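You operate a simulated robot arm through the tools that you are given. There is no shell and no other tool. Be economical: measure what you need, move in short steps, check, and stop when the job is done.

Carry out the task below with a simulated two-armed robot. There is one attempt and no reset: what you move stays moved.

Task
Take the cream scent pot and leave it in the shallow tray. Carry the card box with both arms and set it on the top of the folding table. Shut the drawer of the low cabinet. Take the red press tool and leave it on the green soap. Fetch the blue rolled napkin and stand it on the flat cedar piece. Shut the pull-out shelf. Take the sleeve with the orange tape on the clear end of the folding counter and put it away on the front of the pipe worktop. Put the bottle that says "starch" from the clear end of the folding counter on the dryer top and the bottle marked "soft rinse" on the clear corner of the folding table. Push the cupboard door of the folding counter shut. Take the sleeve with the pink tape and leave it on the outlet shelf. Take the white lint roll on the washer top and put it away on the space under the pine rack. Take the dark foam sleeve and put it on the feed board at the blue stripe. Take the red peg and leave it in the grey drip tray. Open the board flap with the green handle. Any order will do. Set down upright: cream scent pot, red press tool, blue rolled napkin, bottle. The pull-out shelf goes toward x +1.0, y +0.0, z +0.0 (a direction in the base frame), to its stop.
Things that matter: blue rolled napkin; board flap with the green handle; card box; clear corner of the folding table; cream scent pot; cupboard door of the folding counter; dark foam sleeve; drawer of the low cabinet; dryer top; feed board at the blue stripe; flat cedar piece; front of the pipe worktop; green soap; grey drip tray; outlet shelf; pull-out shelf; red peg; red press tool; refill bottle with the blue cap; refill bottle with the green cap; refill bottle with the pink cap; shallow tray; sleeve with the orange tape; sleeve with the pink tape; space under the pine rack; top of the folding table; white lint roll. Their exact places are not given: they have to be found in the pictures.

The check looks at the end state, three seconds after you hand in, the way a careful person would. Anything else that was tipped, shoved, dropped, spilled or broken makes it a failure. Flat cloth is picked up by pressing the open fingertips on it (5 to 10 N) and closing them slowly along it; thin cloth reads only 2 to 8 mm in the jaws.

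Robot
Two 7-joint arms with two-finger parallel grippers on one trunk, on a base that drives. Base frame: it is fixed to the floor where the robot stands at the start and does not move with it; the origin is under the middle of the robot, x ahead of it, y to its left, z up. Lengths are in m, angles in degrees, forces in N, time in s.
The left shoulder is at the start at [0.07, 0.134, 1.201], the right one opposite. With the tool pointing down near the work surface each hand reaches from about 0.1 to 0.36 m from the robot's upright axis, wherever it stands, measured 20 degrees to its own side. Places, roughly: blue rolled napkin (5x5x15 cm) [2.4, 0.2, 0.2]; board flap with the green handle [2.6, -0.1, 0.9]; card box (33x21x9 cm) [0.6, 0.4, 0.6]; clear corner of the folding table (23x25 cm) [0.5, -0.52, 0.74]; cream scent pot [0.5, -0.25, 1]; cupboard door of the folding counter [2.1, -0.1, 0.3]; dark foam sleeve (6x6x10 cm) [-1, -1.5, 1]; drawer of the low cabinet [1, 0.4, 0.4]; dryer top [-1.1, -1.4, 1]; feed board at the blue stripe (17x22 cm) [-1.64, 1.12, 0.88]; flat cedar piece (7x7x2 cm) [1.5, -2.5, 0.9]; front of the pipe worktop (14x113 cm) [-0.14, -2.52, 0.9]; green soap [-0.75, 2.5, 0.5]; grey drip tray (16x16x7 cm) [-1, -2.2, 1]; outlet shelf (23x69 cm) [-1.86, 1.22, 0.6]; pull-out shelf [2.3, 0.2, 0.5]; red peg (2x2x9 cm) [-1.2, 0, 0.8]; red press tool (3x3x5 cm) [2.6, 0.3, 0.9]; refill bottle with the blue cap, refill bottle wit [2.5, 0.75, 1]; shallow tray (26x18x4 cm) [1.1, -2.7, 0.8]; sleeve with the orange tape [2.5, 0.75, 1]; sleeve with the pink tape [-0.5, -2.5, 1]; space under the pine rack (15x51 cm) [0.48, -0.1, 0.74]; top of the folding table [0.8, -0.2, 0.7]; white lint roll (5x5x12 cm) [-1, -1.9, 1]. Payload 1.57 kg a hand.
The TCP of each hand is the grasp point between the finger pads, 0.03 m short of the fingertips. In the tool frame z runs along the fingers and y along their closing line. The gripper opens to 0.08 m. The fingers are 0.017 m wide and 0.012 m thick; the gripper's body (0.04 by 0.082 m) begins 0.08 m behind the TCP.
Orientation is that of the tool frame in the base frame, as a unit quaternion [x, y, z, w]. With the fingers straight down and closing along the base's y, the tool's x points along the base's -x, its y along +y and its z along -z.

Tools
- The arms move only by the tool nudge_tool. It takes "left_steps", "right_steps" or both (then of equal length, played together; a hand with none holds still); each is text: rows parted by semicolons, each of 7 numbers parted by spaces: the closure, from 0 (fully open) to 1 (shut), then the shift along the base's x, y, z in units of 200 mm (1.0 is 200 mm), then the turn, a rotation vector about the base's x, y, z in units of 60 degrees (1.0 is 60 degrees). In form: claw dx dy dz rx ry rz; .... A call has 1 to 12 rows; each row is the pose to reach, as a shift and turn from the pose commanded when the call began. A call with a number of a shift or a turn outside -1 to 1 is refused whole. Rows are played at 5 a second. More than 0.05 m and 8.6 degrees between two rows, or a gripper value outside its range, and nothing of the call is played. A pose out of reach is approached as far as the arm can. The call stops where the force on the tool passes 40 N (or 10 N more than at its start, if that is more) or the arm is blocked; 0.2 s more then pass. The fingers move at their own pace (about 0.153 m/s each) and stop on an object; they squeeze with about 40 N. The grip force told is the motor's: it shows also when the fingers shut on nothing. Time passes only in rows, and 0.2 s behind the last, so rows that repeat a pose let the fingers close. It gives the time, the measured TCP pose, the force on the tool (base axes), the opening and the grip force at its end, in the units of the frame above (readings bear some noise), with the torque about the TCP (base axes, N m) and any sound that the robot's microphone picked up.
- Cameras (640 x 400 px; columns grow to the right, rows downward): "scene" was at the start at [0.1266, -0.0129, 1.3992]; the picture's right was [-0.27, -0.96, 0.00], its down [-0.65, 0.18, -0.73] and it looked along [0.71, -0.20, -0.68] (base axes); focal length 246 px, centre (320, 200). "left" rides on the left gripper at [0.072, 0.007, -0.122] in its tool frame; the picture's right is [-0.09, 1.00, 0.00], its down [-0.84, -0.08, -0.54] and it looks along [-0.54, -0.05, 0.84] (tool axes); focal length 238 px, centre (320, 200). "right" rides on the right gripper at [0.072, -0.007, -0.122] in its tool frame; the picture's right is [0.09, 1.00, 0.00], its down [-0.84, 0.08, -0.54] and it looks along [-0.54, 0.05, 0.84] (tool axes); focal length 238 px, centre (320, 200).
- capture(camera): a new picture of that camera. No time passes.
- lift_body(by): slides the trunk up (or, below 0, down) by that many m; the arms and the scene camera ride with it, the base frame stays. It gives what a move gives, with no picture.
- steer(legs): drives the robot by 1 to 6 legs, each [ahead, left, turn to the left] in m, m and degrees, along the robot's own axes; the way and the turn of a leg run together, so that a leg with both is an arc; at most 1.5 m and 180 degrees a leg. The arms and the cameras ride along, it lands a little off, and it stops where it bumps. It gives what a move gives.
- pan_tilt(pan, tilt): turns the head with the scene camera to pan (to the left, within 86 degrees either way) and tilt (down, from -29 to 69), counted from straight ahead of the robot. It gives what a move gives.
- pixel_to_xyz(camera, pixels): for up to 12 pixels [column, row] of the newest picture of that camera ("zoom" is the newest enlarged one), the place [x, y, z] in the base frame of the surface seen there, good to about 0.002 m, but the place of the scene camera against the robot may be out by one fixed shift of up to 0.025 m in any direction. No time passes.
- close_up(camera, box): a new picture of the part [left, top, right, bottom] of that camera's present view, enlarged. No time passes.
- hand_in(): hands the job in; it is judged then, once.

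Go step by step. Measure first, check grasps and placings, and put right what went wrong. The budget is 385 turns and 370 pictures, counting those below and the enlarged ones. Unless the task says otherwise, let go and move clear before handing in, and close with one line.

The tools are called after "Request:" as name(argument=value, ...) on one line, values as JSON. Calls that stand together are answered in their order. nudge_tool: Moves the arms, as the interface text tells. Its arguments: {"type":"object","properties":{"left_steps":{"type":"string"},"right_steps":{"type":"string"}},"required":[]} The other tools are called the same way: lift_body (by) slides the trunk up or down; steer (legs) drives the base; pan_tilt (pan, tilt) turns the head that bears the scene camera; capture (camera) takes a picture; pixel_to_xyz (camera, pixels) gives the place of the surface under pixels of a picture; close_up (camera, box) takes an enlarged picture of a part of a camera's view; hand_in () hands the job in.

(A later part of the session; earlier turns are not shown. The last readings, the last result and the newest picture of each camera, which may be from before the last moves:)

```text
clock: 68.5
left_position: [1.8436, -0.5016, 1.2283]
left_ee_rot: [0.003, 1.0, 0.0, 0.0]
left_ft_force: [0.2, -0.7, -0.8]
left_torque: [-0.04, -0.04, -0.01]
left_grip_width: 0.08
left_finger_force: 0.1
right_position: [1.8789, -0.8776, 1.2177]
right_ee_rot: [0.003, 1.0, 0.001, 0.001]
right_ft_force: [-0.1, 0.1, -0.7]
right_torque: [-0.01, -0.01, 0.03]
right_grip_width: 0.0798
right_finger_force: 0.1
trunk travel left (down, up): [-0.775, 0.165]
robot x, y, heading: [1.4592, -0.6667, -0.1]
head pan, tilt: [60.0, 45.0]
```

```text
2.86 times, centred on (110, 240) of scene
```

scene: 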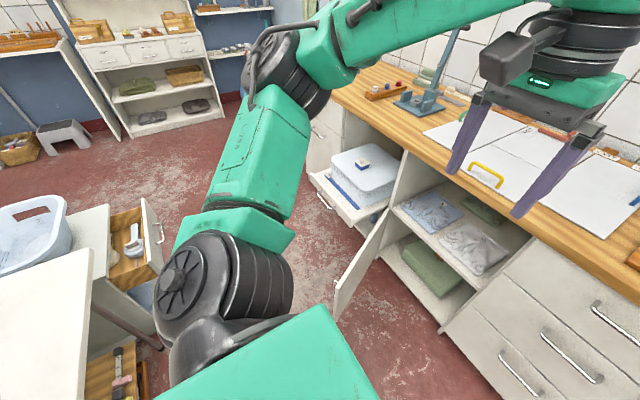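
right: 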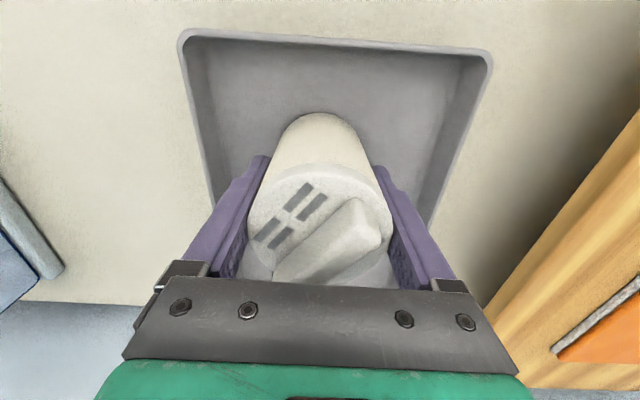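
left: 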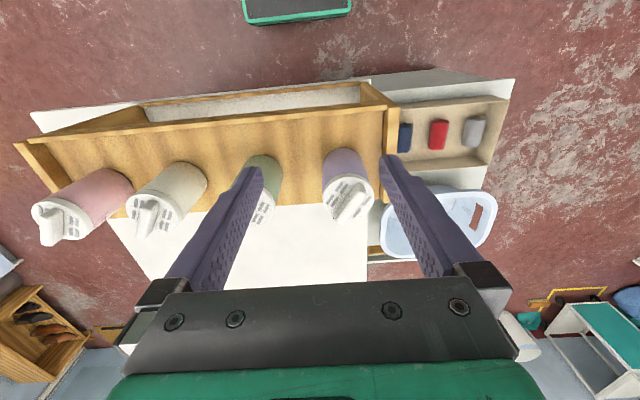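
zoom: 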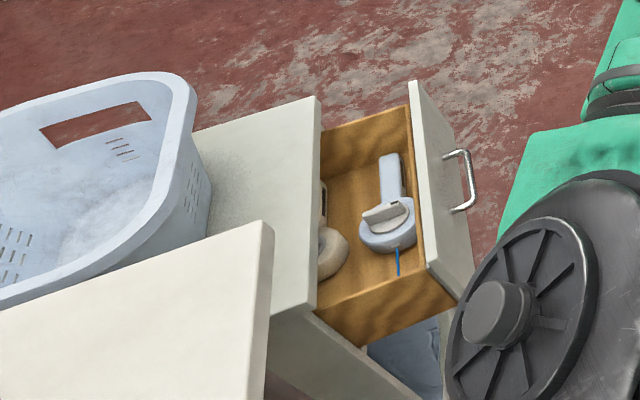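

Drawer plate is at x≈1.23, y 0.22–0.62, top z≈0.53. Before squeezing through the gap I check the base's own footprint.

Request:
pan_tilt(pan=0, tilt=69)

Request:
capture(camera="scene")

Request:
pixel_to_xyz(camera="scene", pixels=[[320, 240], [320, 260], [320, 290], [265, 262], [380, 262], [320, 230], [250, 260], [390, 260]])

```text
clock: 69.8
left_position: [1.8442, -0.5025, 1.2277]
left_ee_rot: [0.004, 1.0, 0.0, 0.0]
left_ft_force: [0.6, -0.5, -0.9]
left_torque: [0.02, 0.02, 0.03]
left_grip_width: 0.0801
left_finger_force: 0.1
right_position: [1.8783, -0.8781, 1.2183]
right_ee_rot: [0.004, 1.0, 0.002, 0.0]
right_ft_force: [0.2, -0.5, 0.3]
right_torque: [-0.02, -0.01, -0.01]
right_grip_width: 0.0801
right_finger_force: 0.1
trunk travel left (down, up): [-0.775, 0.165]
robot x, y, heading: [1.4572, -0.6665, -0.5]
head pan, tilt: [0.0, 68.8]
```

```text
339 pictures are left
```

scene: 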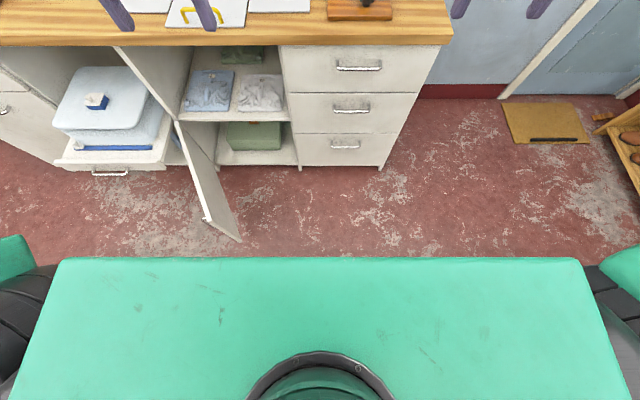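

```text
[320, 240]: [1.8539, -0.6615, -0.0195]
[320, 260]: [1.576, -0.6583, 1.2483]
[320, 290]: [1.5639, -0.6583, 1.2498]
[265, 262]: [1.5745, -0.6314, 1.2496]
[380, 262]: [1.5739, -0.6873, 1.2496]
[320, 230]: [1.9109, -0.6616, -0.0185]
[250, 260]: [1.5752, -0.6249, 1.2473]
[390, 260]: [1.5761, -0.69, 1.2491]
```

Base is about ±0.25 m. I turn around and slip between table and door to face the drawer.

Request:
steer(legs=[[0.02, 0, 0], [0, 0, 90], [0, 0, 90], [0, -0.52, 0], [-0.2, -0.36, 0]])

Request:
pan_tilt(pan=0, tilt=55)

Request:
capture(camera="scene")

```text
clock: 83.1
left_position: [1.2657, 0.0447, 1.2283]
left_ee_rot: [1.0, 0.023, 0.001, 0.0]
left_ft_force: [-0.7, 0.8, -0.6]
left_torque: [-0.01, 0.0, 0.02]
left_grip_width: 0.0801
left_finger_force: 0.1
right_position: [1.2109, 0.4194, 1.2177]
right_ee_rot: [1.0, 0.022, 0.001, 0.001]
right_ft_force: [1.2, 0.2, 0.0]
right_torque: [0.01, 0.05, 0.0]
right_grip_width: 0.0799
right_finger_force: 0.1
trunk travel left (down, up): [-0.775, 0.165]
robot x, y, heading: [1.6434, 0.2361, -177.7]
head pan, tilt: [0.0, 68.8]
```

```text
clock: 83.8
left_position: [1.2659, 0.0458, 1.2277]
left_ee_rot: [1.0, 0.023, 0.0, 0.0]
left_ft_force: [0.0, 0.5, -1.3]
left_torque: [-0.01, -0.02, -0.03]
left_grip_width: 0.0799
left_finger_force: 0.1
right_position: [1.2118, 0.4201, 1.2176]
right_ee_rot: [1.0, 0.022, 0.001, 0.002]
right_ft_force: [-0.3, 0.4, 0.5]
right_torque: [0.01, -0.02, -0.03]
right_grip_width: 0.08
right_finger_force: 0.1
trunk travel left (down, up): [-0.775, 0.165]
robot x, y, heading: [1.6379, 0.2337, -177.5]
head pan, tilt: [0.0, 55.0]
```

```text
338 pictures are left
```

scene: 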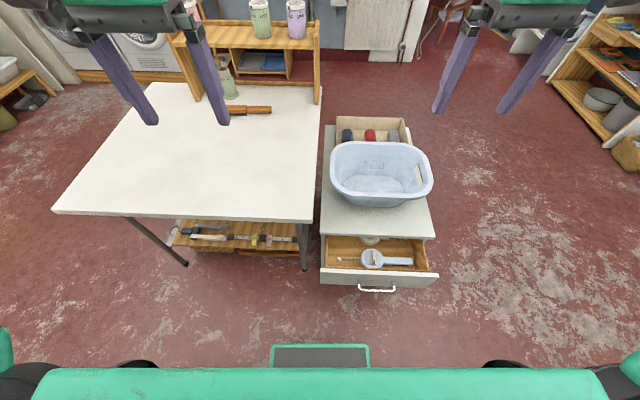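

Request:
pixel_to_xyz(camera="scene", pixels=[[325, 270], [435, 275], [376, 278], [376, 289], [345, 282], [410, 280], [330, 237], [434, 238]])

Request:
lift_body(by=-0.65)

```text
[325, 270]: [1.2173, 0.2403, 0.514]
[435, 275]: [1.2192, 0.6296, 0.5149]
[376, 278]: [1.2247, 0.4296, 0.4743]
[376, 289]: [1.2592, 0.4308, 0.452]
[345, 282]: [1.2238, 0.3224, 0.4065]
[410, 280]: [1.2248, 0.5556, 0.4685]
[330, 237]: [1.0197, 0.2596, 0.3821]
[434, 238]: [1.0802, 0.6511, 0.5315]
```

```text
refused: -0.65 is not a number from -0.4 to 0.4
```

Plate at x≈1.21, y 0.24–0.63, top z≈0.53. I back slightly, shift right, lower the trunk in two slides with the right hand in front of the plate.

Request:
steer(legs=[[-0.08, -0.09, -2.3]])

Request:
lift_body(by=-0.4)

Request:
lift_body(by=-0.28)

Request:
nudge_tool(right_steps="1 0 0 0 0 0 0;1 0 0 0 0 0 0;1 0 0 0 0 0 0")

Request:
capture(camera="right")

```text
clock: 85.1
left_position: [1.3333, 0.1505, 1.227]
left_ee_rot: [1.0, 0.002, 0.001, -0.001]
left_ft_force: [-0.1, 0.2, -0.2]
left_torque: [0.04, -0.04, 0.0]
left_grip_width: 0.0798
left_finger_force: 0.1
right_position: [1.2935, 0.5269, 1.2176]
right_ee_rot: [1.0, 0.001, 0.001, 0.0]
right_ft_force: [0.3, -0.2, 0.0]
right_torque: [0.0, -0.02, 0.04]
right_grip_width: 0.0802
right_finger_force: 0.2
trunk travel left (down, up): [-0.775, 0.165]
robot x, y, heading: [1.7162, 0.3202, -179.7]
head pan, tilt: [0.0, 55.0]
```

```text
clock: 88.9
left_position: [1.3363, 0.1523, 0.8273]
left_ee_rot: [1.0, 0.002, 0.0, 0.001]
left_ft_force: [-0.2, -0.2, 0.2]
left_torque: [0.03, -0.02, 0.0]
left_grip_width: 0.0801
left_finger_force: 0.4
right_position: [1.2959, 0.528, 0.8168]
right_ee_rot: [1.0, 0.001, 0.0, 0.001]
right_ft_force: [-0.2, -0.5, 0.0]
right_torque: [-0.03, -0.03, -0.01]
right_grip_width: 0.0801
right_finger_force: 0.0
trunk travel left (down, up): [-0.375, 0.565]
robot x, y, heading: [1.7197, 0.3216, -179.7]
head pan, tilt: [0.0, 55.0]
```

```text
clock: 91.8
left_position: [1.336, 0.152, 0.5488]
left_ee_rot: [1.0, 0.003, 0.0, -0.001]
left_ft_force: [0.2, -0.3, 0.7]
left_torque: [0.0, 0.0, -0.02]
left_grip_width: 0.0797
left_finger_force: 0.1
right_position: [1.2964, 0.5286, 0.5381]
right_ee_rot: [1.0, 0.002, 0.0, 0.0]
right_ft_force: [-0.4, 0.5, 0.0]
right_torque: [0.01, -0.03, -0.02]
right_grip_width: 0.0802
right_finger_force: 0.0
trunk travel left (down, up): [-0.095, 0.845]
robot x, y, heading: [1.7219, 0.319, -179.7]
head pan, tilt: [0.0, 55.0]
```

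```text
clock: 92.5
left_position: [1.3361, 0.1523, 0.5483]
left_ee_rot: [1.0, 0.002, -0.001, 0.0]
left_ft_force: [0.5, 0.3, 0.5]
left_torque: [0.0, 0.02, 0.02]
left_grip_width: 0.0798
left_finger_force: 0.1
right_position: [1.2973, 0.5283, 0.5369]
right_ee_rot: [1.0, 0.002, 0.0, 0.001]
right_ft_force: [0.2, 0.6, -0.2]
right_torque: [-0.02, -0.02, -0.01]
right_grip_width: 0.0
right_finger_force: 21.1
trunk travel left (down, up): [-0.095, 0.845]
robot x, y, heading: [1.722, 0.3199, -179.8]
head pan, tilt: [0.0, 55.0]
```

```text
337 pictures are left
```

right: 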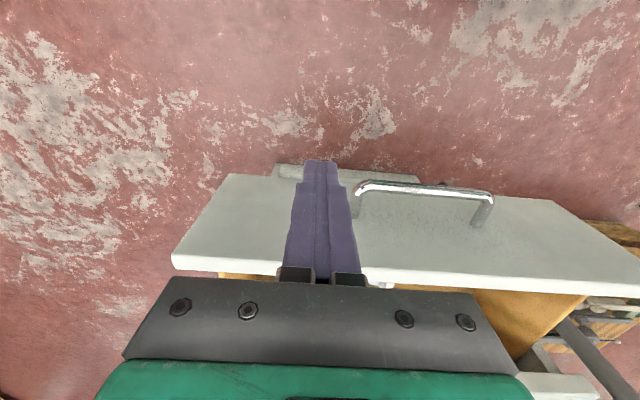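

Fingers are in front of the plate beside the handle. I lower and draw the hand back, drive closer, then push.

Request:
nudge_tool(right_steps="1 0.2 0 0 0 0 0;1 0.4 0 -0.1 0 0 0;1 0.45 0 -0.23 0 0 0;1 0.45 0 -0.23 0 0 0")

Request:
steer(legs=[[0.13, 0, 0]])

Request:
nudge_tool(right_steps="1 -0.15 0 0 0 0 0;1 -0.25 0 0 0 0 0;1 -0.35 0 0 0 0 0;1 -0.45 0 0 0 0 0;1 -0.55 0 0 0 0 0;1 -0.65 0 0 0 0 0;1 -0.72 0 0 0 0 0;1 -0.79 0 0 0 0 0;1 -0.86 0 0 0 0 0")

Request:
capture(camera="scene")

```text
clock: 93.5
left_position: [1.3354, 0.1526, 0.548]
left_ee_rot: [1.0, 0.002, 0.0, -0.001]
left_ft_force: [0.0, -0.3, -0.8]
left_torque: [0.03, -0.02, 0.0]
left_grip_width: 0.08
left_finger_force: 0.1
right_position: [1.3864, 0.5281, 0.4918]
right_ee_rot: [1.0, 0.002, 0.0, 0.002]
right_ft_force: [-0.1, -0.2, 0.3]
right_torque: [0.0, 0.03, 0.0]
right_grip_width: 0.0001
right_finger_force: 20.8
trunk travel left (down, up): [-0.095, 0.845]
robot x, y, heading: [1.7229, 0.319, -179.9]
head pan, tilt: [0.0, 55.0]
```

```text
clock: 94.8
left_position: [1.2051, 0.1517, 0.5478]
left_ee_rot: [1.0, 0.002, 0.0, 0.0]
left_ft_force: [0.4, -0.7, 0.5]
left_torque: [0.01, 0.01, -0.04]
left_grip_width: 0.0802
left_finger_force: 0.2
right_position: [1.2571, 0.5275, 0.4924]
right_ee_rot: [1.0, 0.001, 0.0, 0.002]
right_ft_force: [0.5, 0.0, 0.5]
right_torque: [-0.03, 0.01, -0.02]
right_grip_width: 0.0002
right_finger_force: 21.5
trunk travel left (down, up): [-0.095, 0.845]
robot x, y, heading: [1.5868, 0.3189, -179.9]
head pan, tilt: [0.0, 55.0]
```

```text
clock: 96.8
left_position: [1.2068, 0.1522, 0.548]
left_ee_rot: [1.0, 0.002, 0.0, 0.0]
left_ft_force: [-0.7, 1.1, 0.1]
left_torque: [0.0, 0.04, 0.01]
left_grip_width: 0.0798
left_finger_force: 0.0
right_position: [1.0949, 0.5268, 0.4912]
right_ee_rot: [1.0, 0.002, 0.009, 0.0]
right_ft_force: [10.9, 0.0, 1.6]
right_torque: [0.0, 0.75, -0.16]
right_grip_width: 0.0002
right_finger_force: 22.0
trunk travel left (down, up): [-0.095, 0.845]
robot x, y, heading: [1.5906, 0.3181, -180.0]
head pan, tilt: [0.0, 55.0]
stopped in row 9 (right hand): the force on the tool passed its limit (the readings are from after the stop); the commanded pose is now the measured one
```

```text
336 pictures are left
```

scene: 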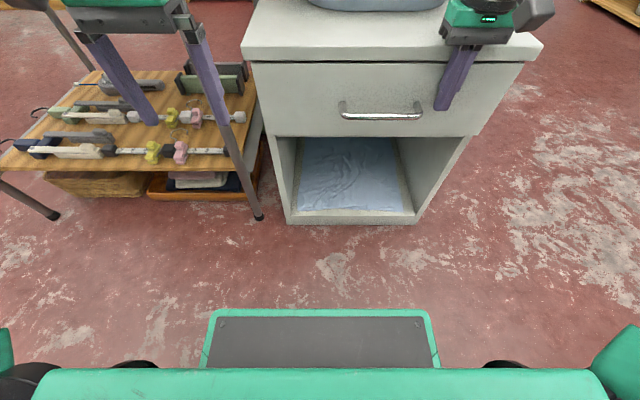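

The drawer looks flush. I pull the hand back, and zoom to verify.

Request:
nudge_tool(right_steps="1 0.2 0 0 0 0 0;1 0.4 0 0 0 0 0;0.5 0.5 0 0 0 0 0;0 0.5 0 0 0 0 0")

Request:
close_up(camera="scene", box=[230, 20, 550, 220])

Request:
pixel_to_xyz(camera="zoom", pixels=[[60, 140], [60, 260], [480, 260], [530, 160], [50, 300], [100, 200]])

```text
clock: 97.8
left_position: [1.2071, 0.1517, 0.5478]
left_ee_rot: [1.0, 0.001, 0.001, 0.0]
left_ft_force: [-0.1, -0.5, -0.1]
left_torque: [0.03, -0.01, 0.03]
left_grip_width: 0.08
left_finger_force: 0.1
right_position: [1.1933, 0.5271, 0.4927]
right_ee_rot: [1.0, 0.002, 0.009, -0.001]
right_ft_force: [-0.6, 0.0, 0.4]
right_torque: [-0.02, -0.01, -0.01]
right_grip_width: 0.0801
right_finger_force: 0.1
trunk travel left (down, up): [-0.095, 0.845]
robot x, y, heading: [1.5902, 0.3185, -180.1]
head pan, tilt: [0.0, 55.0]
```

```text
2.00 times, centred on (390, 120) of scene
```

zoom: 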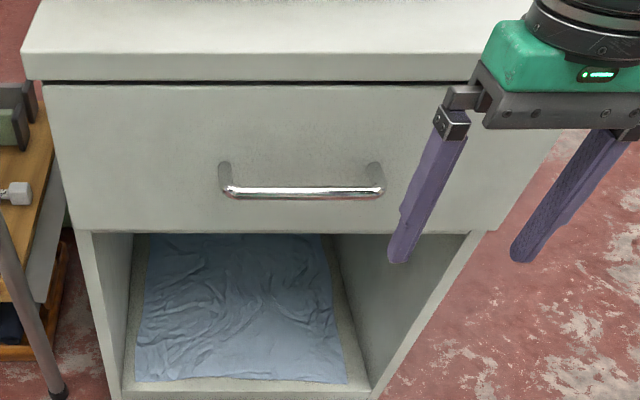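

```text
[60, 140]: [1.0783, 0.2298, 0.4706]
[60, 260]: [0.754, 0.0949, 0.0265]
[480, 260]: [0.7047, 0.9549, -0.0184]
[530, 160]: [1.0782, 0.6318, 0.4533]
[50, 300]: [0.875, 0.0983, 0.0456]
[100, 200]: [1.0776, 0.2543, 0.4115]
```

Request:
pixel_to_xyz(camera="zoom", pixels=[[90, 250], [115, 360], [395, 340], [250, 72], [250, 390], [440, 250]])

Request:
close_up(camera="scene", box=[240, 90, 320, 140])

```text
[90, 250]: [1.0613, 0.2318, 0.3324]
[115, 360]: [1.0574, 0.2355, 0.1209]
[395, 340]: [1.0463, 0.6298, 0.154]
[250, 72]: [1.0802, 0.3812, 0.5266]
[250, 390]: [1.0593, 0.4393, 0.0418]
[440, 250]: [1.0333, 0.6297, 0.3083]
```

```text
8.00 times, centred on (280, 115) of scene
```

zoom: 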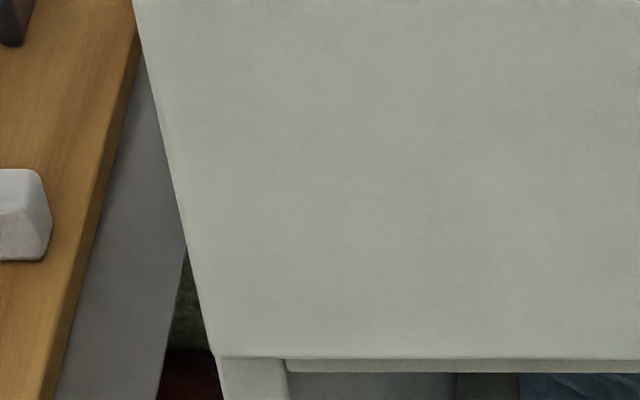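

The drawer is shut (plate overlay 18 mm on carcass). I raise the trunk, turn to the counter and look.

Request:
lift_body(by=0.4)

Request:
lift_body(by=0.28)

Request:
steer(legs=[[0, 0, 90], [0, 0, 90]])

Request:
pan_tilt(pan=0, tilt=40)

Request:
capture(camera="scene")

```text
clock: 101.7
left_position: [1.2073, 0.1522, 0.9468]
left_ee_rot: [1.0, 0.002, 0.001, 0.0]
left_ft_force: [-0.4, 0.1, -0.1]
left_torque: [0.0, 0.0, -0.01]
left_grip_width: 0.08
left_finger_force: 0.0
right_position: [1.1931, 0.526, 0.8931]
right_ee_rot: [1.0, 0.003, 0.009, 0.0]
right_ft_force: [-0.1, -0.5, 0.1]
right_torque: [-0.04, -0.03, -0.02]
right_grip_width: 0.08
right_finger_force: 0.1
trunk travel left (down, up): [-0.495, 0.445]
robot x, y, heading: [1.5886, 0.3239, -180.0]
head pan, tilt: [0.0, 55.0]
```

```text
clock: 104.5
left_position: [1.2075, 0.153, 1.228]
left_ee_rot: [1.0, 0.002, 0.001, 0.0]
left_ft_force: [0.5, 0.4, 0.3]
left_torque: [-0.02, -0.03, -0.01]
left_grip_width: 0.0799
left_finger_force: 0.1
right_position: [1.1939, 0.5255, 1.1728]
right_ee_rot: [1.0, 0.003, 0.009, 0.0]
right_ft_force: [-0.8, 0.1, 0.0]
right_torque: [0.0, -0.03, -0.03]
right_grip_width: 0.08
right_finger_force: 0.0
trunk travel left (down, up): [-0.775, 0.165]
robot x, y, heading: [1.5884, 0.3203, -179.8]
head pan, tilt: [0.0, 55.0]
```

```text
clock: 112.5
left_position: [1.9781, 0.4812, 1.2264]
left_ee_rot: [0.009, 1.0, 0.0, -0.001]
left_ft_force: [0.0, -0.2, -0.2]
left_torque: [-0.01, 0.0, 0.0]
left_grip_width: 0.0802
left_finger_force: 0.0
right_position: [1.9827, 0.1057, 1.174]
right_ee_rot: [0.008, 1.0, 0.001, -0.008]
right_ft_force: [-0.3, 0.2, -0.3]
right_torque: [-0.03, 0.02, -0.02]
right_grip_width: 0.08
right_finger_force: 0.1
trunk travel left (down, up): [-0.775, 0.165]
robot x, y, heading: [1.5924, 0.3185, -0.9]
head pan, tilt: [0.0, 55.0]
```

```text
clock: 113.2
left_position: [1.977, 0.4802, 1.2279]
left_ee_rot: [0.008, 1.0, 0.0, -0.001]
left_ft_force: [-0.2, -0.1, -0.4]
left_torque: [-0.01, 0.01, -0.03]
left_grip_width: 0.08
left_finger_force: 0.1
right_position: [1.9822, 0.1059, 1.1726]
right_ee_rot: [0.008, 1.0, 0.0, -0.009]
right_ft_force: [-0.2, 0.2, 0.3]
right_torque: [0.01, 0.01, -0.01]
right_grip_width: 0.0799
right_finger_force: 0.0
trunk travel left (down, up): [-0.775, 0.165]
robot x, y, heading: [1.5888, 0.3188, -0.8]
head pan, tilt: [0.0, 40.0]
```

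```text
333 pictures are left
```

scene: 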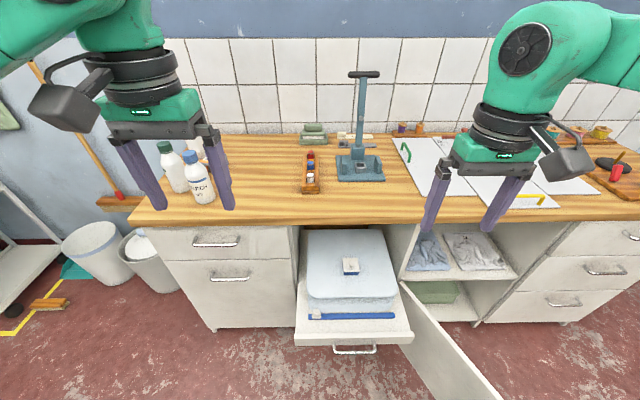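

I see the green handle at (405,152), press tools at (310,170), bottles at (190,175). I zoom in on these.

Request:
close_up(camera="scene", box=[280, 110, 600, 230])

Request:
close_up(camera="scene", box=[130, 120, 290, 220])

Request:
close_up(camera="scene", box=[290, 220, 510, 400])

```text
2.00 times, centred on (440, 170) of scene
```

zoom: 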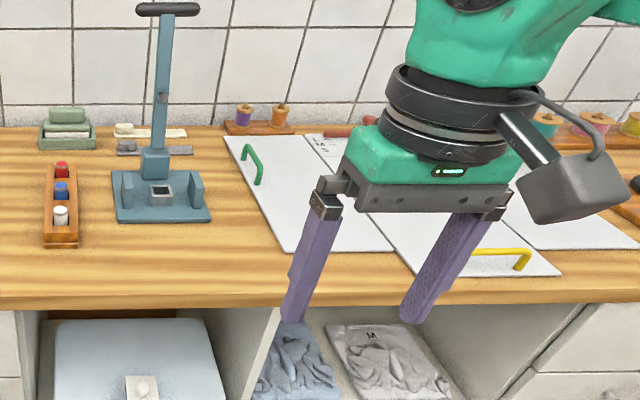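

```text
4.00 times, centred on (210, 170) of scene
```

zoom: 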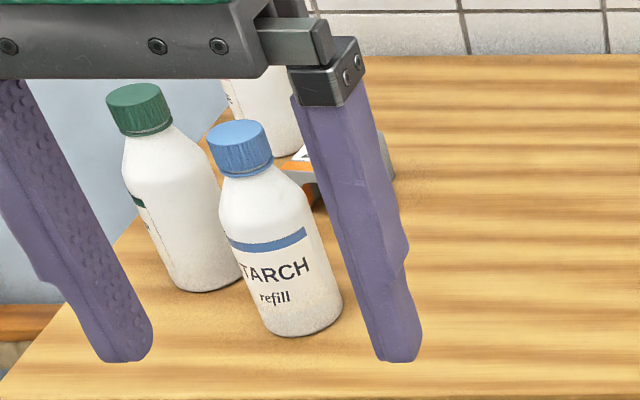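

```text
2.22 times, centred on (400, 310) of scene
```

zoom: 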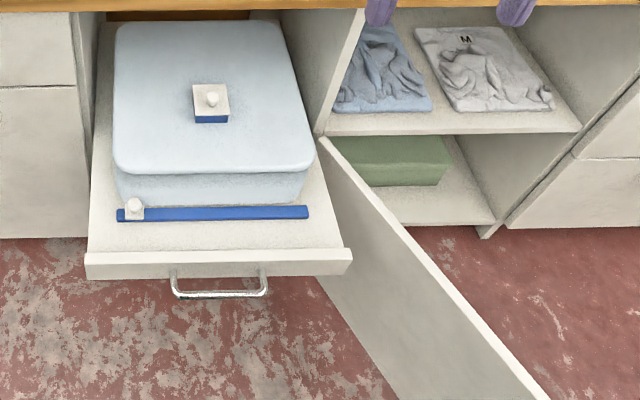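

Blue cap is "STARCH". The napkin must be low below the pull-out shelf. I back off, lower the trunk, and look into the cupboard.

Request:
steer(legs=[[-0.14, 0, 0.8]])

Request:
lift_body(by=-0.4)

Request:
lift_body(by=-0.3)

Request:
pan_tilt(pan=0, tilt=30)

Request:
capture(camera="scene")

```text
clock: 114.6
left_position: [1.8405, 0.4893, 1.2258]
left_ee_rot: [-0.001, 1.0, 0.0, -0.002]
left_ft_force: [-0.4, 0.2, -1.1]
left_torque: [0.01, 0.02, 0.01]
left_grip_width: 0.0798
left_finger_force: 0.0
right_position: [1.8505, 0.1143, 1.1721]
right_ee_rot: [-0.001, 1.0, 0.0, -0.01]
right_ft_force: [-0.5, -0.5, 0.1]
right_torque: [-0.01, 0.04, -0.05]
right_grip_width: 0.0798
right_finger_force: 0.0
trunk travel left (down, up): [-0.775, 0.165]
robot x, y, heading: [1.452, 0.3222, -0.0]
head pan, tilt: [0.0, 40.0]
```

```text
clock: 118.4
left_position: [1.8376, 0.4887, 0.8286]
left_ee_rot: [0.0, 1.0, 0.0, -0.001]
left_ft_force: [-0.4, -0.1, -1.0]
left_torque: [0.0, -0.01, 0.02]
left_grip_width: 0.0803
left_finger_force: 0.1
right_position: [1.8481, 0.1152, 0.7739]
right_ee_rot: [-0.001, 1.0, -0.001, -0.009]
right_ft_force: [0.4, 0.8, 0.0]
right_torque: [-0.03, -0.01, -0.02]
right_grip_width: 0.0802
right_finger_force: 0.0
trunk travel left (down, up): [-0.375, 0.565]
robot x, y, heading: [1.4523, 0.3205, -0.3]
head pan, tilt: [0.0, 40.0]
```

```text
clock: 121.4
left_position: [1.8375, 0.489, 0.5274]
left_ee_rot: [0.0, 1.0, 0.0, -0.001]
left_ft_force: [0.2, -0.1, 0.8]
left_torque: [0.03, -0.02, -0.02]
left_grip_width: 0.0801
left_finger_force: 0.1
right_position: [1.8494, 0.1136, 0.4732]
right_ee_rot: [-0.001, 1.0, -0.001, -0.008]
right_ft_force: [0.5, 0.1, -0.7]
right_torque: [0.02, 0.02, 0.0]
right_grip_width: 0.08
right_finger_force: 0.0
trunk travel left (down, up): [-0.075, 0.865]
robot x, y, heading: [1.4525, 0.3202, 0.1]
head pan, tilt: [0.0, 40.0]
```

```text
clock: 122.1
left_position: [1.8372, 0.4879, 0.5272]
left_ee_rot: [0.0, 1.0, 0.0, -0.001]
left_ft_force: [0.0, 0.3, -0.2]
left_torque: [-0.03, 0.02, 0.0]
left_grip_width: 0.0801
left_finger_force: 0.1
right_position: [1.8492, 0.114, 0.4732]
right_ee_rot: [-0.001, 1.0, -0.001, -0.008]
right_ft_force: [0.1, 0.7, -0.9]
right_torque: [-0.03, 0.01, 0.03]
right_grip_width: 0.08
right_finger_force: 0.1
trunk travel left (down, up): [-0.075, 0.865]
robot x, y, heading: [1.4512, 0.3238, -0.1]
head pan, tilt: [0.0, 30.0]
```

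```text
329 pictures are left
```

scene: 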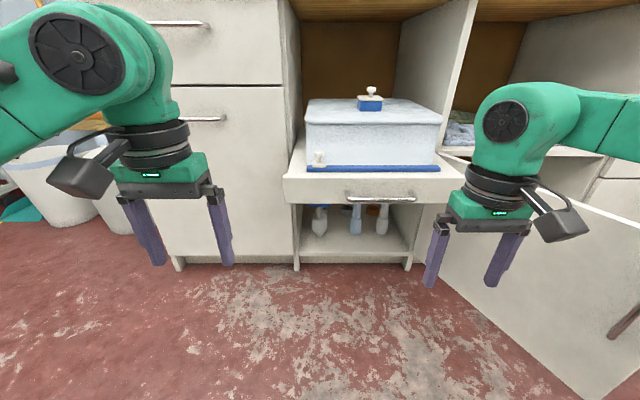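

Request:
close_up(camera="scene", box=[270, 80, 470, 280])

Request:
pixel_to_xyz(camera="scene", pixels=[[285, 190], [440, 195], [380, 195], [380, 180], [318, 215], [357, 215], [382, 215], [350, 240], [297, 240], [405, 245], [372, 88], [372, 100]])

```text
2.00 times, centred on (370, 180) of scene
```

zoom: 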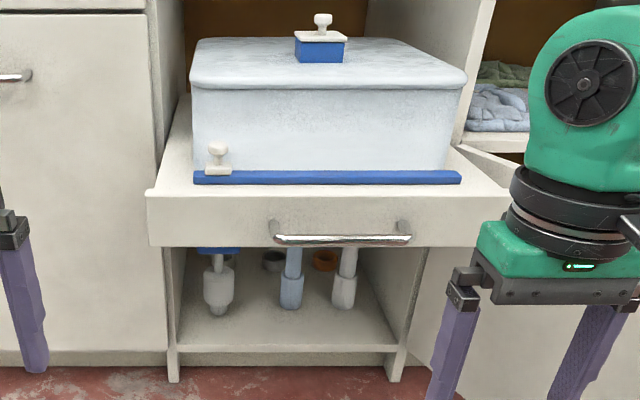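

```text
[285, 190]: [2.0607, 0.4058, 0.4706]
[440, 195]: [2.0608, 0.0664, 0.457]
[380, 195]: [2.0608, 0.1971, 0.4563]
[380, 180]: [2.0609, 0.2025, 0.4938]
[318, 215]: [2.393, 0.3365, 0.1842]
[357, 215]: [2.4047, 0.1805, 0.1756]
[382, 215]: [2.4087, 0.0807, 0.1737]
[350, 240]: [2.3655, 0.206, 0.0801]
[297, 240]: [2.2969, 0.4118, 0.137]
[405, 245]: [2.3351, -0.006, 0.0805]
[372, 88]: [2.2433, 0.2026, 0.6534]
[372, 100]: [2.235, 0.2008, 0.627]
```

The middle light-blue napkin at (357,215) ≈ (2.405,0.18) stands under the shelf. I'll first shut the shelf: turn the right hand to point forward, fingers closed.

Request:
nudge_tool(right_steps="1 0.05 0.04 0.02 0 -0.14 0;1 0.1 0.08 0.04 0 -0.28 0;1 0.15 0.12 0.06 0 -0.42 0;1 0.2 0.16 0.08 0 -0.56 0;1 0.25 0.2 0.1 0 -0.7 0;1 0.3 0.25 0.1 0 -0.84 0;1 0.35 0.3 0.1 0 -0.98 0;1 0.35 0.3 0.1 0 -0.98 0")

Request:
nudge_tool(right_steps="1 0 0.02 0 0 -0.14 0;1 0 0.04 0 0 -0.28 0;1 0 0.06 0 0 -0.42 0;1 0 0.08 0 0 -0.52 0;1 0 0.08 0 0 -0.52 0")

Request:
capture(camera="scene")

Request:
capture(camera="right")

```text
clock: 123.9
left_position: [1.8373, 0.4883, 0.5272]
left_ee_rot: [0.0, 1.0, 0.0, -0.001]
left_ft_force: [0.8, 0.1, -0.1]
left_torque: [0.05, -0.02, 0.0]
left_grip_width: 0.0802
left_finger_force: 0.1
right_position: [1.9189, 0.1746, 0.4934]
right_ee_rot: [-0.002, 0.875, 0.0, 0.484]
right_ft_force: [0.8, 0.0, -0.8]
right_torque: [-0.02, -0.01, 0.01]
right_grip_width: 0.0003
right_finger_force: 21.7
trunk travel left (down, up): [-0.075, 0.865]
robot x, y, heading: [1.4523, 0.3202, -0.3]
head pan, tilt: [0.0, 30.0]
```

```text
clock: 125.1
left_position: [1.8372, 0.4881, 0.527]
left_ee_rot: [0.0, 1.0, 0.0, -0.001]
left_ft_force: [0.2, 0.4, 0.6]
left_torque: [0.02, 0.01, -0.04]
left_grip_width: 0.0798
left_finger_force: 0.1
right_position: [1.9214, 0.1807, 0.4994]
right_ee_rot: [-0.001, 0.731, 0.0, 0.682]
right_ft_force: [-0.1, 0.4, -0.7]
right_torque: [-0.02, 0.01, 0.0]
right_grip_width: 0.0
right_finger_force: 21.7
right hand out of reach, approached as far as the arm can: row 4, 5
trunk travel left (down, up): [-0.075, 0.865]
robot x, y, heading: [1.4567, 0.3231, -0.0]
head pan, tilt: [0.0, 30.0]
```

```text
327 pictures are left
```

scene: 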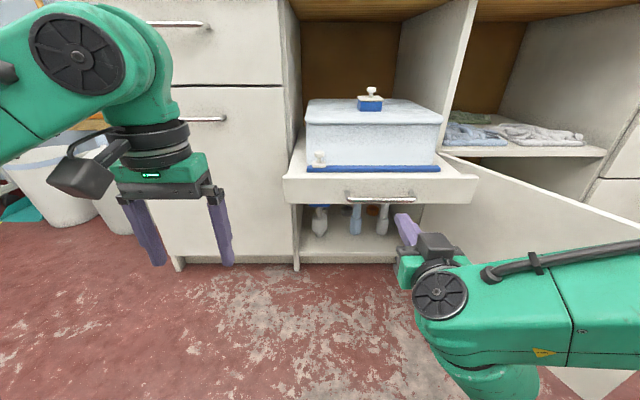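

```text
326 pictures are left
```

right: 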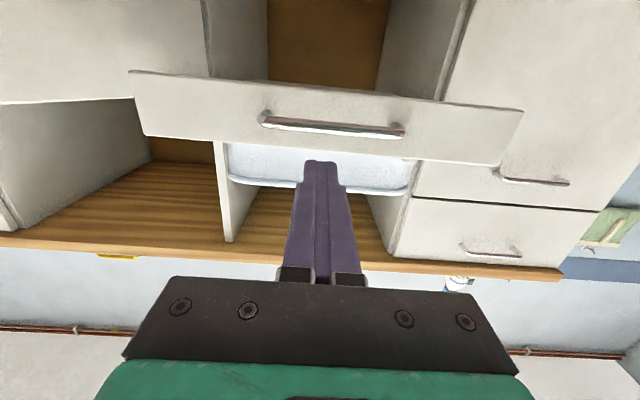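

I check where the right forearm/elbow is, since the open door is close.

Request:
pixel_to_xyz(camera="scene", pixels=[[440, 297], [560, 285], [635, 300], [500, 375], [625, 240], [460, 165], [560, 205], [635, 235]])

Request:
pan_tilt(pan=-50, tilt=35)

Request:
capture(camera="scene")

```text
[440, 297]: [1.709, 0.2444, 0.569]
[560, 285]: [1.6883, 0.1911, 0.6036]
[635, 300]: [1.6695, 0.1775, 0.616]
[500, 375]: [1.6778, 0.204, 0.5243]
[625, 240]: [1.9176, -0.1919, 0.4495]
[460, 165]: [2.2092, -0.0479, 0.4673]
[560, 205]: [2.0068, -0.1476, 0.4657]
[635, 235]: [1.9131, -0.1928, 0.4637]
```

```text
clock: 126.3
left_position: [1.8388, 0.4892, 0.529]
left_ee_rot: [0.0, 1.0, 0.0, 0.0]
left_ft_force: [0.5, 0.3, 0.2]
left_torque: [0.02, -0.02, -0.01]
left_grip_width: 0.0803
left_finger_force: 0.1
right_position: [1.9208, 0.18, 0.4982]
right_ee_rot: [0.0, 0.731, 0.0, 0.682]
right_ft_force: [0.6, 1.1, 0.4]
right_torque: [-0.01, 0.0, 0.0]
right_grip_width: 0.0
right_finger_force: 20.8
trunk travel left (down, up): [-0.075, 0.865]
robot x, y, heading: [1.4551, 0.3208, 0.1]
head pan, tilt: [-50.0, 35.0]
```

```text
325 pictures are left
```

scene: 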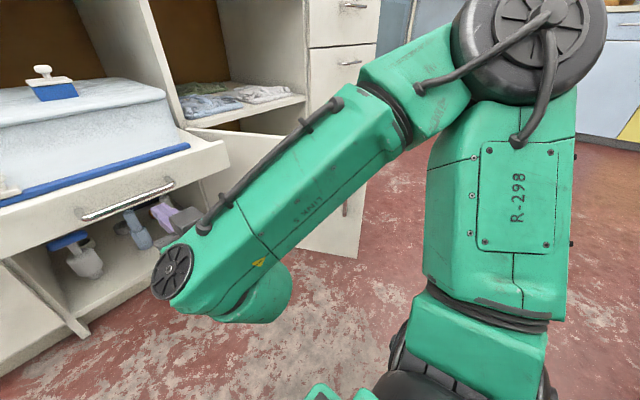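

Request:
pixel_to_xyz(camera="scene", pixels=[[500, 60], [575, 90], [480, 10], [420, 70], [380, 120], [600, 30]])

```text
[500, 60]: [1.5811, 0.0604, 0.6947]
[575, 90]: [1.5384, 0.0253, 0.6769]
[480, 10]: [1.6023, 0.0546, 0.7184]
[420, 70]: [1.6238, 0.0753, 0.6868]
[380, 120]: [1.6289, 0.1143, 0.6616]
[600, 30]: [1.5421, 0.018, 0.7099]
```

The elbow stays high (z≈0.72), above the door. I drive up so the fingertips approach the plate, then push slowly.

Request:
steer(legs=[[0.17, 0, 0]])

Request:
nudge_tool(right_steps="1 0.07 0.02 0 0 0 0;1 0.14 0.04 0 0 0 0;1 0.21 0.06 0 0 0 0;1 0.28 0.06 0 0 0 0;1 0.35 0.06 0 0 0 0;1 0.42 0.06 0 0 0 0;1 0.49 0.06 0 0 0 0;1 0.56 0.06 0 0 0 0;1 0.63 0.06 0 0 0 0;1 0.7 0.06 0 0 0 0")

Request:
pan_tilt(pan=0, tilt=30)

Request:
capture(camera="scene")

```text
clock: 127.8
left_position: [2.0095, 0.4879, 0.5276]
left_ee_rot: [0.002, 1.0, -0.001, -0.001]
left_ft_force: [0.4, -0.3, -0.5]
left_torque: [-0.01, -0.01, -0.02]
left_grip_width: 0.0802
left_finger_force: 0.0
right_position: [2.0932, 0.1799, 0.4991]
right_ee_rot: [0.0, 0.731, -0.001, 0.682]
right_ft_force: [-0.5, 0.2, 0.8]
right_torque: [-0.01, 0.0, 0.01]
right_grip_width: 0.0003
right_finger_force: 21.2
trunk travel left (down, up): [-0.075, 0.865]
robot x, y, heading: [1.6254, 0.3218, 0.0]
head pan, tilt: [-50.0, 35.0]
```

```text
clock: 130.0
left_position: [2.009, 0.4883, 0.5284]
left_ee_rot: [0.002, 1.0, 0.0, 0.0]
left_ft_force: [-0.7, 0.3, 0.3]
left_torque: [-0.01, -0.01, -0.01]
left_grip_width: 0.0803
left_finger_force: 0.0
right_position: [2.2348, 0.1918, 0.5006]
right_ee_rot: [-0.001, 0.73, 0.0, 0.683]
right_ft_force: [-0.8, 0.3, 5.5]
right_torque: [0.0, -0.03, 0.0]
right_grip_width: 0.0
right_finger_force: 20.7
trunk travel left (down, up): [-0.075, 0.865]
robot x, y, heading: [1.6226, 0.3241, -0.0]
head pan, tilt: [-50.0, 35.0]
```

```text
clock: 131.2
left_position: [2.0072, 0.4881, 0.5281]
left_ee_rot: [0.001, 1.0, 0.0, 0.0]
left_ft_force: [-0.4, -0.5, 0.1]
left_torque: [0.0, -0.02, -0.01]
left_grip_width: 0.0798
left_finger_force: 0.1
right_position: [2.2335, 0.192, 0.5011]
right_ee_rot: [0.001, 0.731, -0.002, 0.683]
right_ft_force: [1.4, 0.7, 9.6]
right_torque: [0.02, -0.13, -0.03]
right_grip_width: 0.0
right_finger_force: 21.9
trunk travel left (down, up): [-0.075, 0.865]
robot x, y, heading: [1.6237, 0.3207, -0.2]
head pan, tilt: [0.0, 30.0]
```

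```text
324 pictures are left
```

scene: 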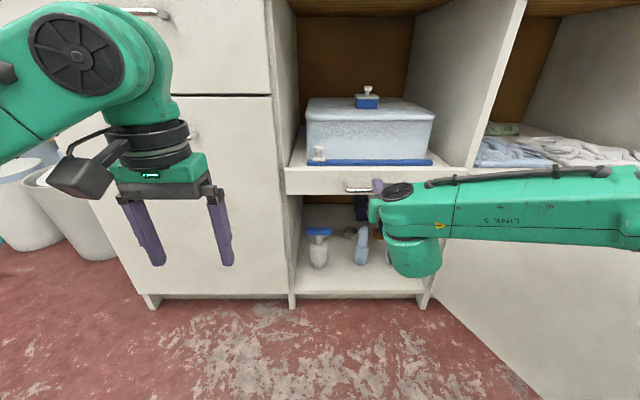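

The shelf is nearly in. I measure the plate vs carcass front.

Request:
pixel_to_xyz(camera="scene", pixels=[[320, 180], [300, 180], [292, 230], [292, 290], [425, 300], [250, 200], [250, 50], [360, 250], [318, 255], [400, 180]])

Request:
close_up(camera="scene", box=[260, 70, 460, 310])

```text
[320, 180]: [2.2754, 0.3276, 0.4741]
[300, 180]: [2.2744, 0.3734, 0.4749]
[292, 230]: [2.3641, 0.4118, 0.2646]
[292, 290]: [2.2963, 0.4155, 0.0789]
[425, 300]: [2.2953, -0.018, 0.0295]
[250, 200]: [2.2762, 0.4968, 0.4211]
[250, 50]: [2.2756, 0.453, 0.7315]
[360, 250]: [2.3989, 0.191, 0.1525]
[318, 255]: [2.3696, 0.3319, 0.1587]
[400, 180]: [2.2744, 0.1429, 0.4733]
```

```text
1.67 times, centred on (360, 190) of scene
```

zoom: 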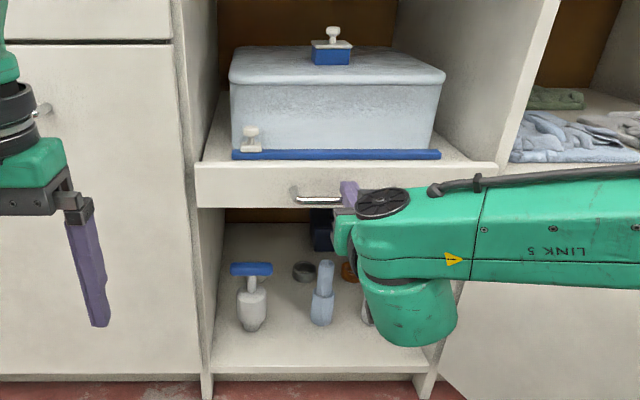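

Plate is flush with drawer fronts (2.275 vs 2.276). I push lightly more to confirm the stop.

Request:
nudge_tool(right_steps="1 0.05 0 0.03 0 0 0;1 0.1 0 0.03 0 0 0;1 0.15 0 0.03 0 0 0;1 0.2 0 0.03 0 0 0")

Request:
capture(camera="scene")

Request:
pixel_to_xyz(camera="scene", pixels=[[320, 180], [300, 180], [250, 200], [400, 178]])

```text
clock: 131.8
left_position: [2.0061, 0.4865, 0.529]
left_ee_rot: [0.002, 1.0, 0.002, 0.001]
left_ft_force: [0.0, 0.2, -0.9]
left_torque: [0.03, -0.01, 0.0]
left_grip_width: 0.0799
left_finger_force: 0.1
right_position: [2.2494, 0.1925, 0.5026]
right_ee_rot: [0.0, 0.735, 0.0, 0.678]
right_ft_force: [-18.9, -2.9, 5.1]
right_torque: [0.13, -0.29, -0.08]
right_grip_width: 0.0
right_finger_force: 21.1
trunk travel left (down, up): [-0.075, 0.865]
robot x, y, heading: [1.6238, 0.3194, -0.5]
head pan, tilt: [0.0, 30.0]
stopped in row 3 (right hand): the force on the tool passed its limit (the readings are from after the stop); the commanded pose is now the measured one
```

```text
322 pictures are left
```

scene: 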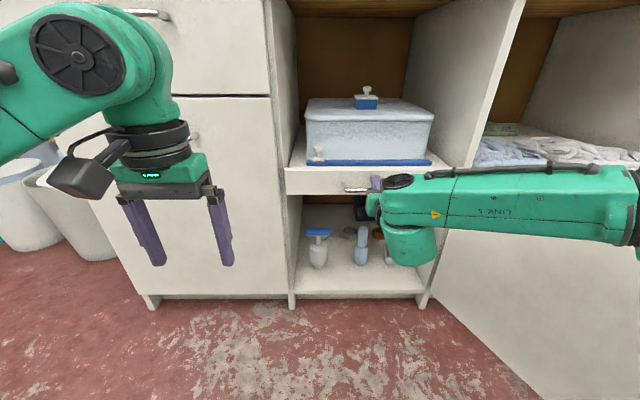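

```text
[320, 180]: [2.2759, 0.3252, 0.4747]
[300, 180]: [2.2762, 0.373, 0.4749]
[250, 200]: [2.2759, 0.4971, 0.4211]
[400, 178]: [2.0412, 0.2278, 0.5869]
```

Shelf is at its stop. Now retract the right hand, open it, and lower to napkin height.

Request:
nudge_tool(right_steps="1 -0.2 0 0.02 0 0 0;1 -0.4 0 0.02 0 0 0;1 -0.6 0 0.02 0 0 0;1 -0.75 -0.03 0 0 0 0;1 -0.75 -0.03 -0.2 0 0 0;1 -0.75 -0.03 -0.4 0 0 0;1 -0.75 -0.03 -0.6 0 0 0;1 -0.75 -0.03 -0.8 0 0 0;0 -0.75 -0.03 -1 0 0 0;0 -0.75 -0.03 -1 0 0 0")

Request:
nudge_tool(right_steps="0 0 0 -0.2 0 0 0;0 0 0 -0.42 0 -0.05 0;0 0 0 -0.42 0 -0.05 0")

Request:
capture(camera="right")

Request:
capture(camera="scene")

```text
clock: 134.0
left_position: [2.0095, 0.4873, 0.5271]
left_ee_rot: [0.002, 1.0, 0.0, -0.002]
left_ft_force: [-0.2, 0.1, 0.8]
left_torque: [-0.02, -0.02, -0.02]
left_grip_width: 0.08
left_finger_force: 0.0
right_position: [2.0917, 0.1978, 0.406]
right_ee_rot: [0.0, 0.739, -0.002, 0.674]
right_ft_force: [0.1, 0.2, -0.5]
right_torque: [0.0, -0.02, -0.01]
right_grip_width: 0.0801
right_finger_force: 0.0
right hand out of reach, approached as far as the arm can: row 7, 8, 9, 10
trunk travel left (down, up): [-0.075, 0.865]
robot x, y, heading: [1.6233, 0.3239, -0.5]
head pan, tilt: [0.0, 30.0]
```

```text
clock: 134.8
left_position: [2.0082, 0.4866, 0.5267]
left_ee_rot: [0.002, 1.0, 0.0, -0.001]
left_ft_force: [-0.3, -0.2, 0.8]
left_torque: [0.03, 0.0, 0.02]
left_grip_width: 0.0803
left_finger_force: 0.1
right_position: [2.0886, 0.2066, 0.424]
right_ee_rot: [0.0, 0.72, -0.002, 0.694]
right_ft_force: [0.1, -0.1, -0.4]
right_torque: [-0.02, 0.0, 0.03]
right_grip_width: 0.0801
right_finger_force: 0.0
right hand out of reach, approached as far as the arm can: row 1, 2, 3
trunk travel left (down, up): [-0.075, 0.865]
robot x, y, heading: [1.6221, 0.3214, -0.1]
head pan, tilt: [0.0, 30.0]
```

```text
321 pictures are left
```

right: 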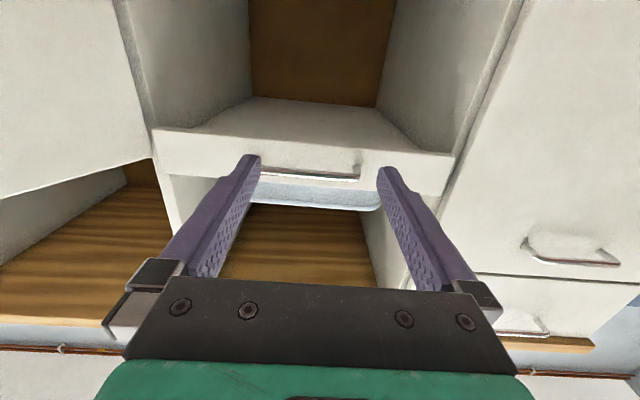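

```text
320 pictures are left
```

scene: 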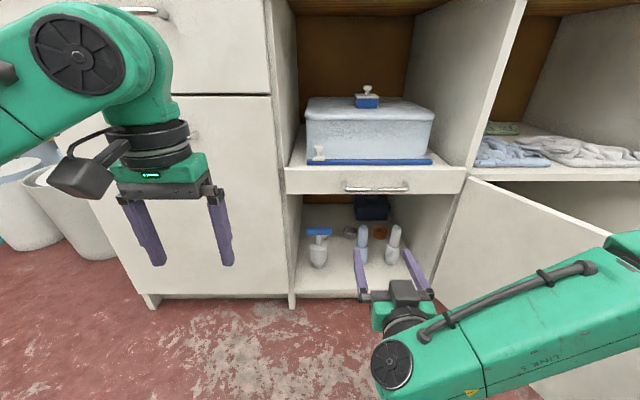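

Horizontal pose can't go lower. I lower the trunk fully and pitch the hand ~30° downward, then retry the descent.

Request:
lift_body(by=-0.07)

Request:
nudge_tool(right_steps="0 0 0 0 0 0.14 0;0 0 0 -0.1 0 0.28 0;0 0 0 -0.25 0 0.42 0;0 0 0 -0.4 0 0.5 0;0 0 0 -0.6 0 0.5 0;0 0 0 -0.8 0 0.5 0;0 0 0 -0.8 0 0.5 0")

Request:
capture(camera="right")

```text
clock: 135.9
left_position: [2.0088, 0.4863, 0.4579]
left_ee_rot: [0.002, 1.0, 0.0, -0.002]
left_ft_force: [-0.2, -0.3, -0.7]
left_torque: [0.0, 0.0, 0.0]
left_grip_width: 0.0799
left_finger_force: 0.0
right_position: [2.0875, 0.2054, 0.3526]
right_ee_rot: [0.0, 0.721, -0.001, 0.693]
right_ft_force: [-0.1, 0.2, -1.2]
right_torque: [-0.03, 0.0, -0.01]
right_grip_width: 0.0799
right_finger_force: 0.0
trunk travel left (down, up): [-0.005, 0.935]
robot x, y, heading: [1.6232, 0.321, -0.3]
head pan, tilt: [0.0, 30.0]
```

```text
clock: 137.5
left_position: [2.0083, 0.4869, 0.4578]
left_ee_rot: [0.001, 1.0, 0.0, -0.001]
left_ft_force: [0.1, 0.1, 0.8]
left_torque: [0.01, 0.02, -0.02]
left_grip_width: 0.0798
left_finger_force: 0.2
right_position: [2.0867, 0.2052, 0.193]
right_ee_rot: [0.0, 0.875, -0.002, 0.483]
right_ft_force: [-0.4, 0.4, -0.4]
right_torque: [-0.01, 0.02, 0.01]
right_grip_width: 0.0799
right_finger_force: 0.1
trunk travel left (down, up): [-0.005, 0.935]
robot x, y, heading: [1.6236, 0.319, 0.0]
head pan, tilt: [0.0, 30.0]
```

```text
319 pictures are left
```

right: 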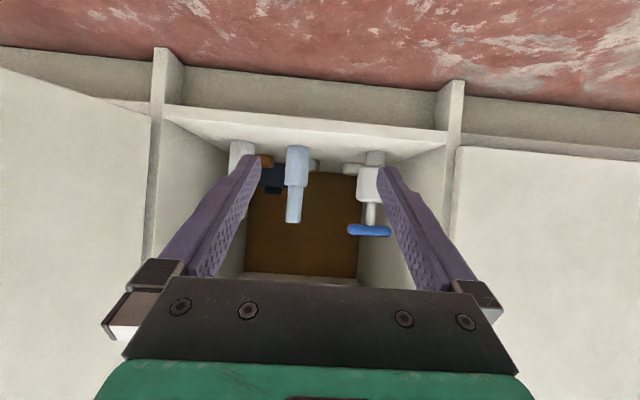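

Now at z 0.193 with ~32° pitch. The blue napkin is at (297,185); I measure it.

Request:
pixel_to_xyz(camera="right", pixels=[[297, 150], [297, 165], [287, 165], [307, 165], [295, 200], [294, 220], [300, 135], [240, 150], [372, 180], [358, 180], [310, 245]])

Request:
close_up(camera="right", box=[220, 120, 420, 250])

```text
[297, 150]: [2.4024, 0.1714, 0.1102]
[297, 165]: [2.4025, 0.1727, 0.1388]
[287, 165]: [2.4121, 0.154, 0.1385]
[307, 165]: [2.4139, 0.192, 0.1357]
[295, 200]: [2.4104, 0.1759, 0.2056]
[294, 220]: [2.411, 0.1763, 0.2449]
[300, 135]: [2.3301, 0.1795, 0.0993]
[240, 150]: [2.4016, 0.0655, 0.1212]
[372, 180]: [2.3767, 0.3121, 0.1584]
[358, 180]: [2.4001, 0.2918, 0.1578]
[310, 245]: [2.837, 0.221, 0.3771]
```

```text
3.08 times, centred on (320, 185) of right
```

zoom: 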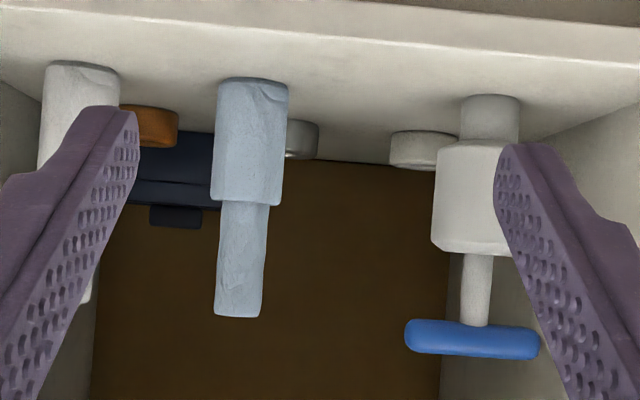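

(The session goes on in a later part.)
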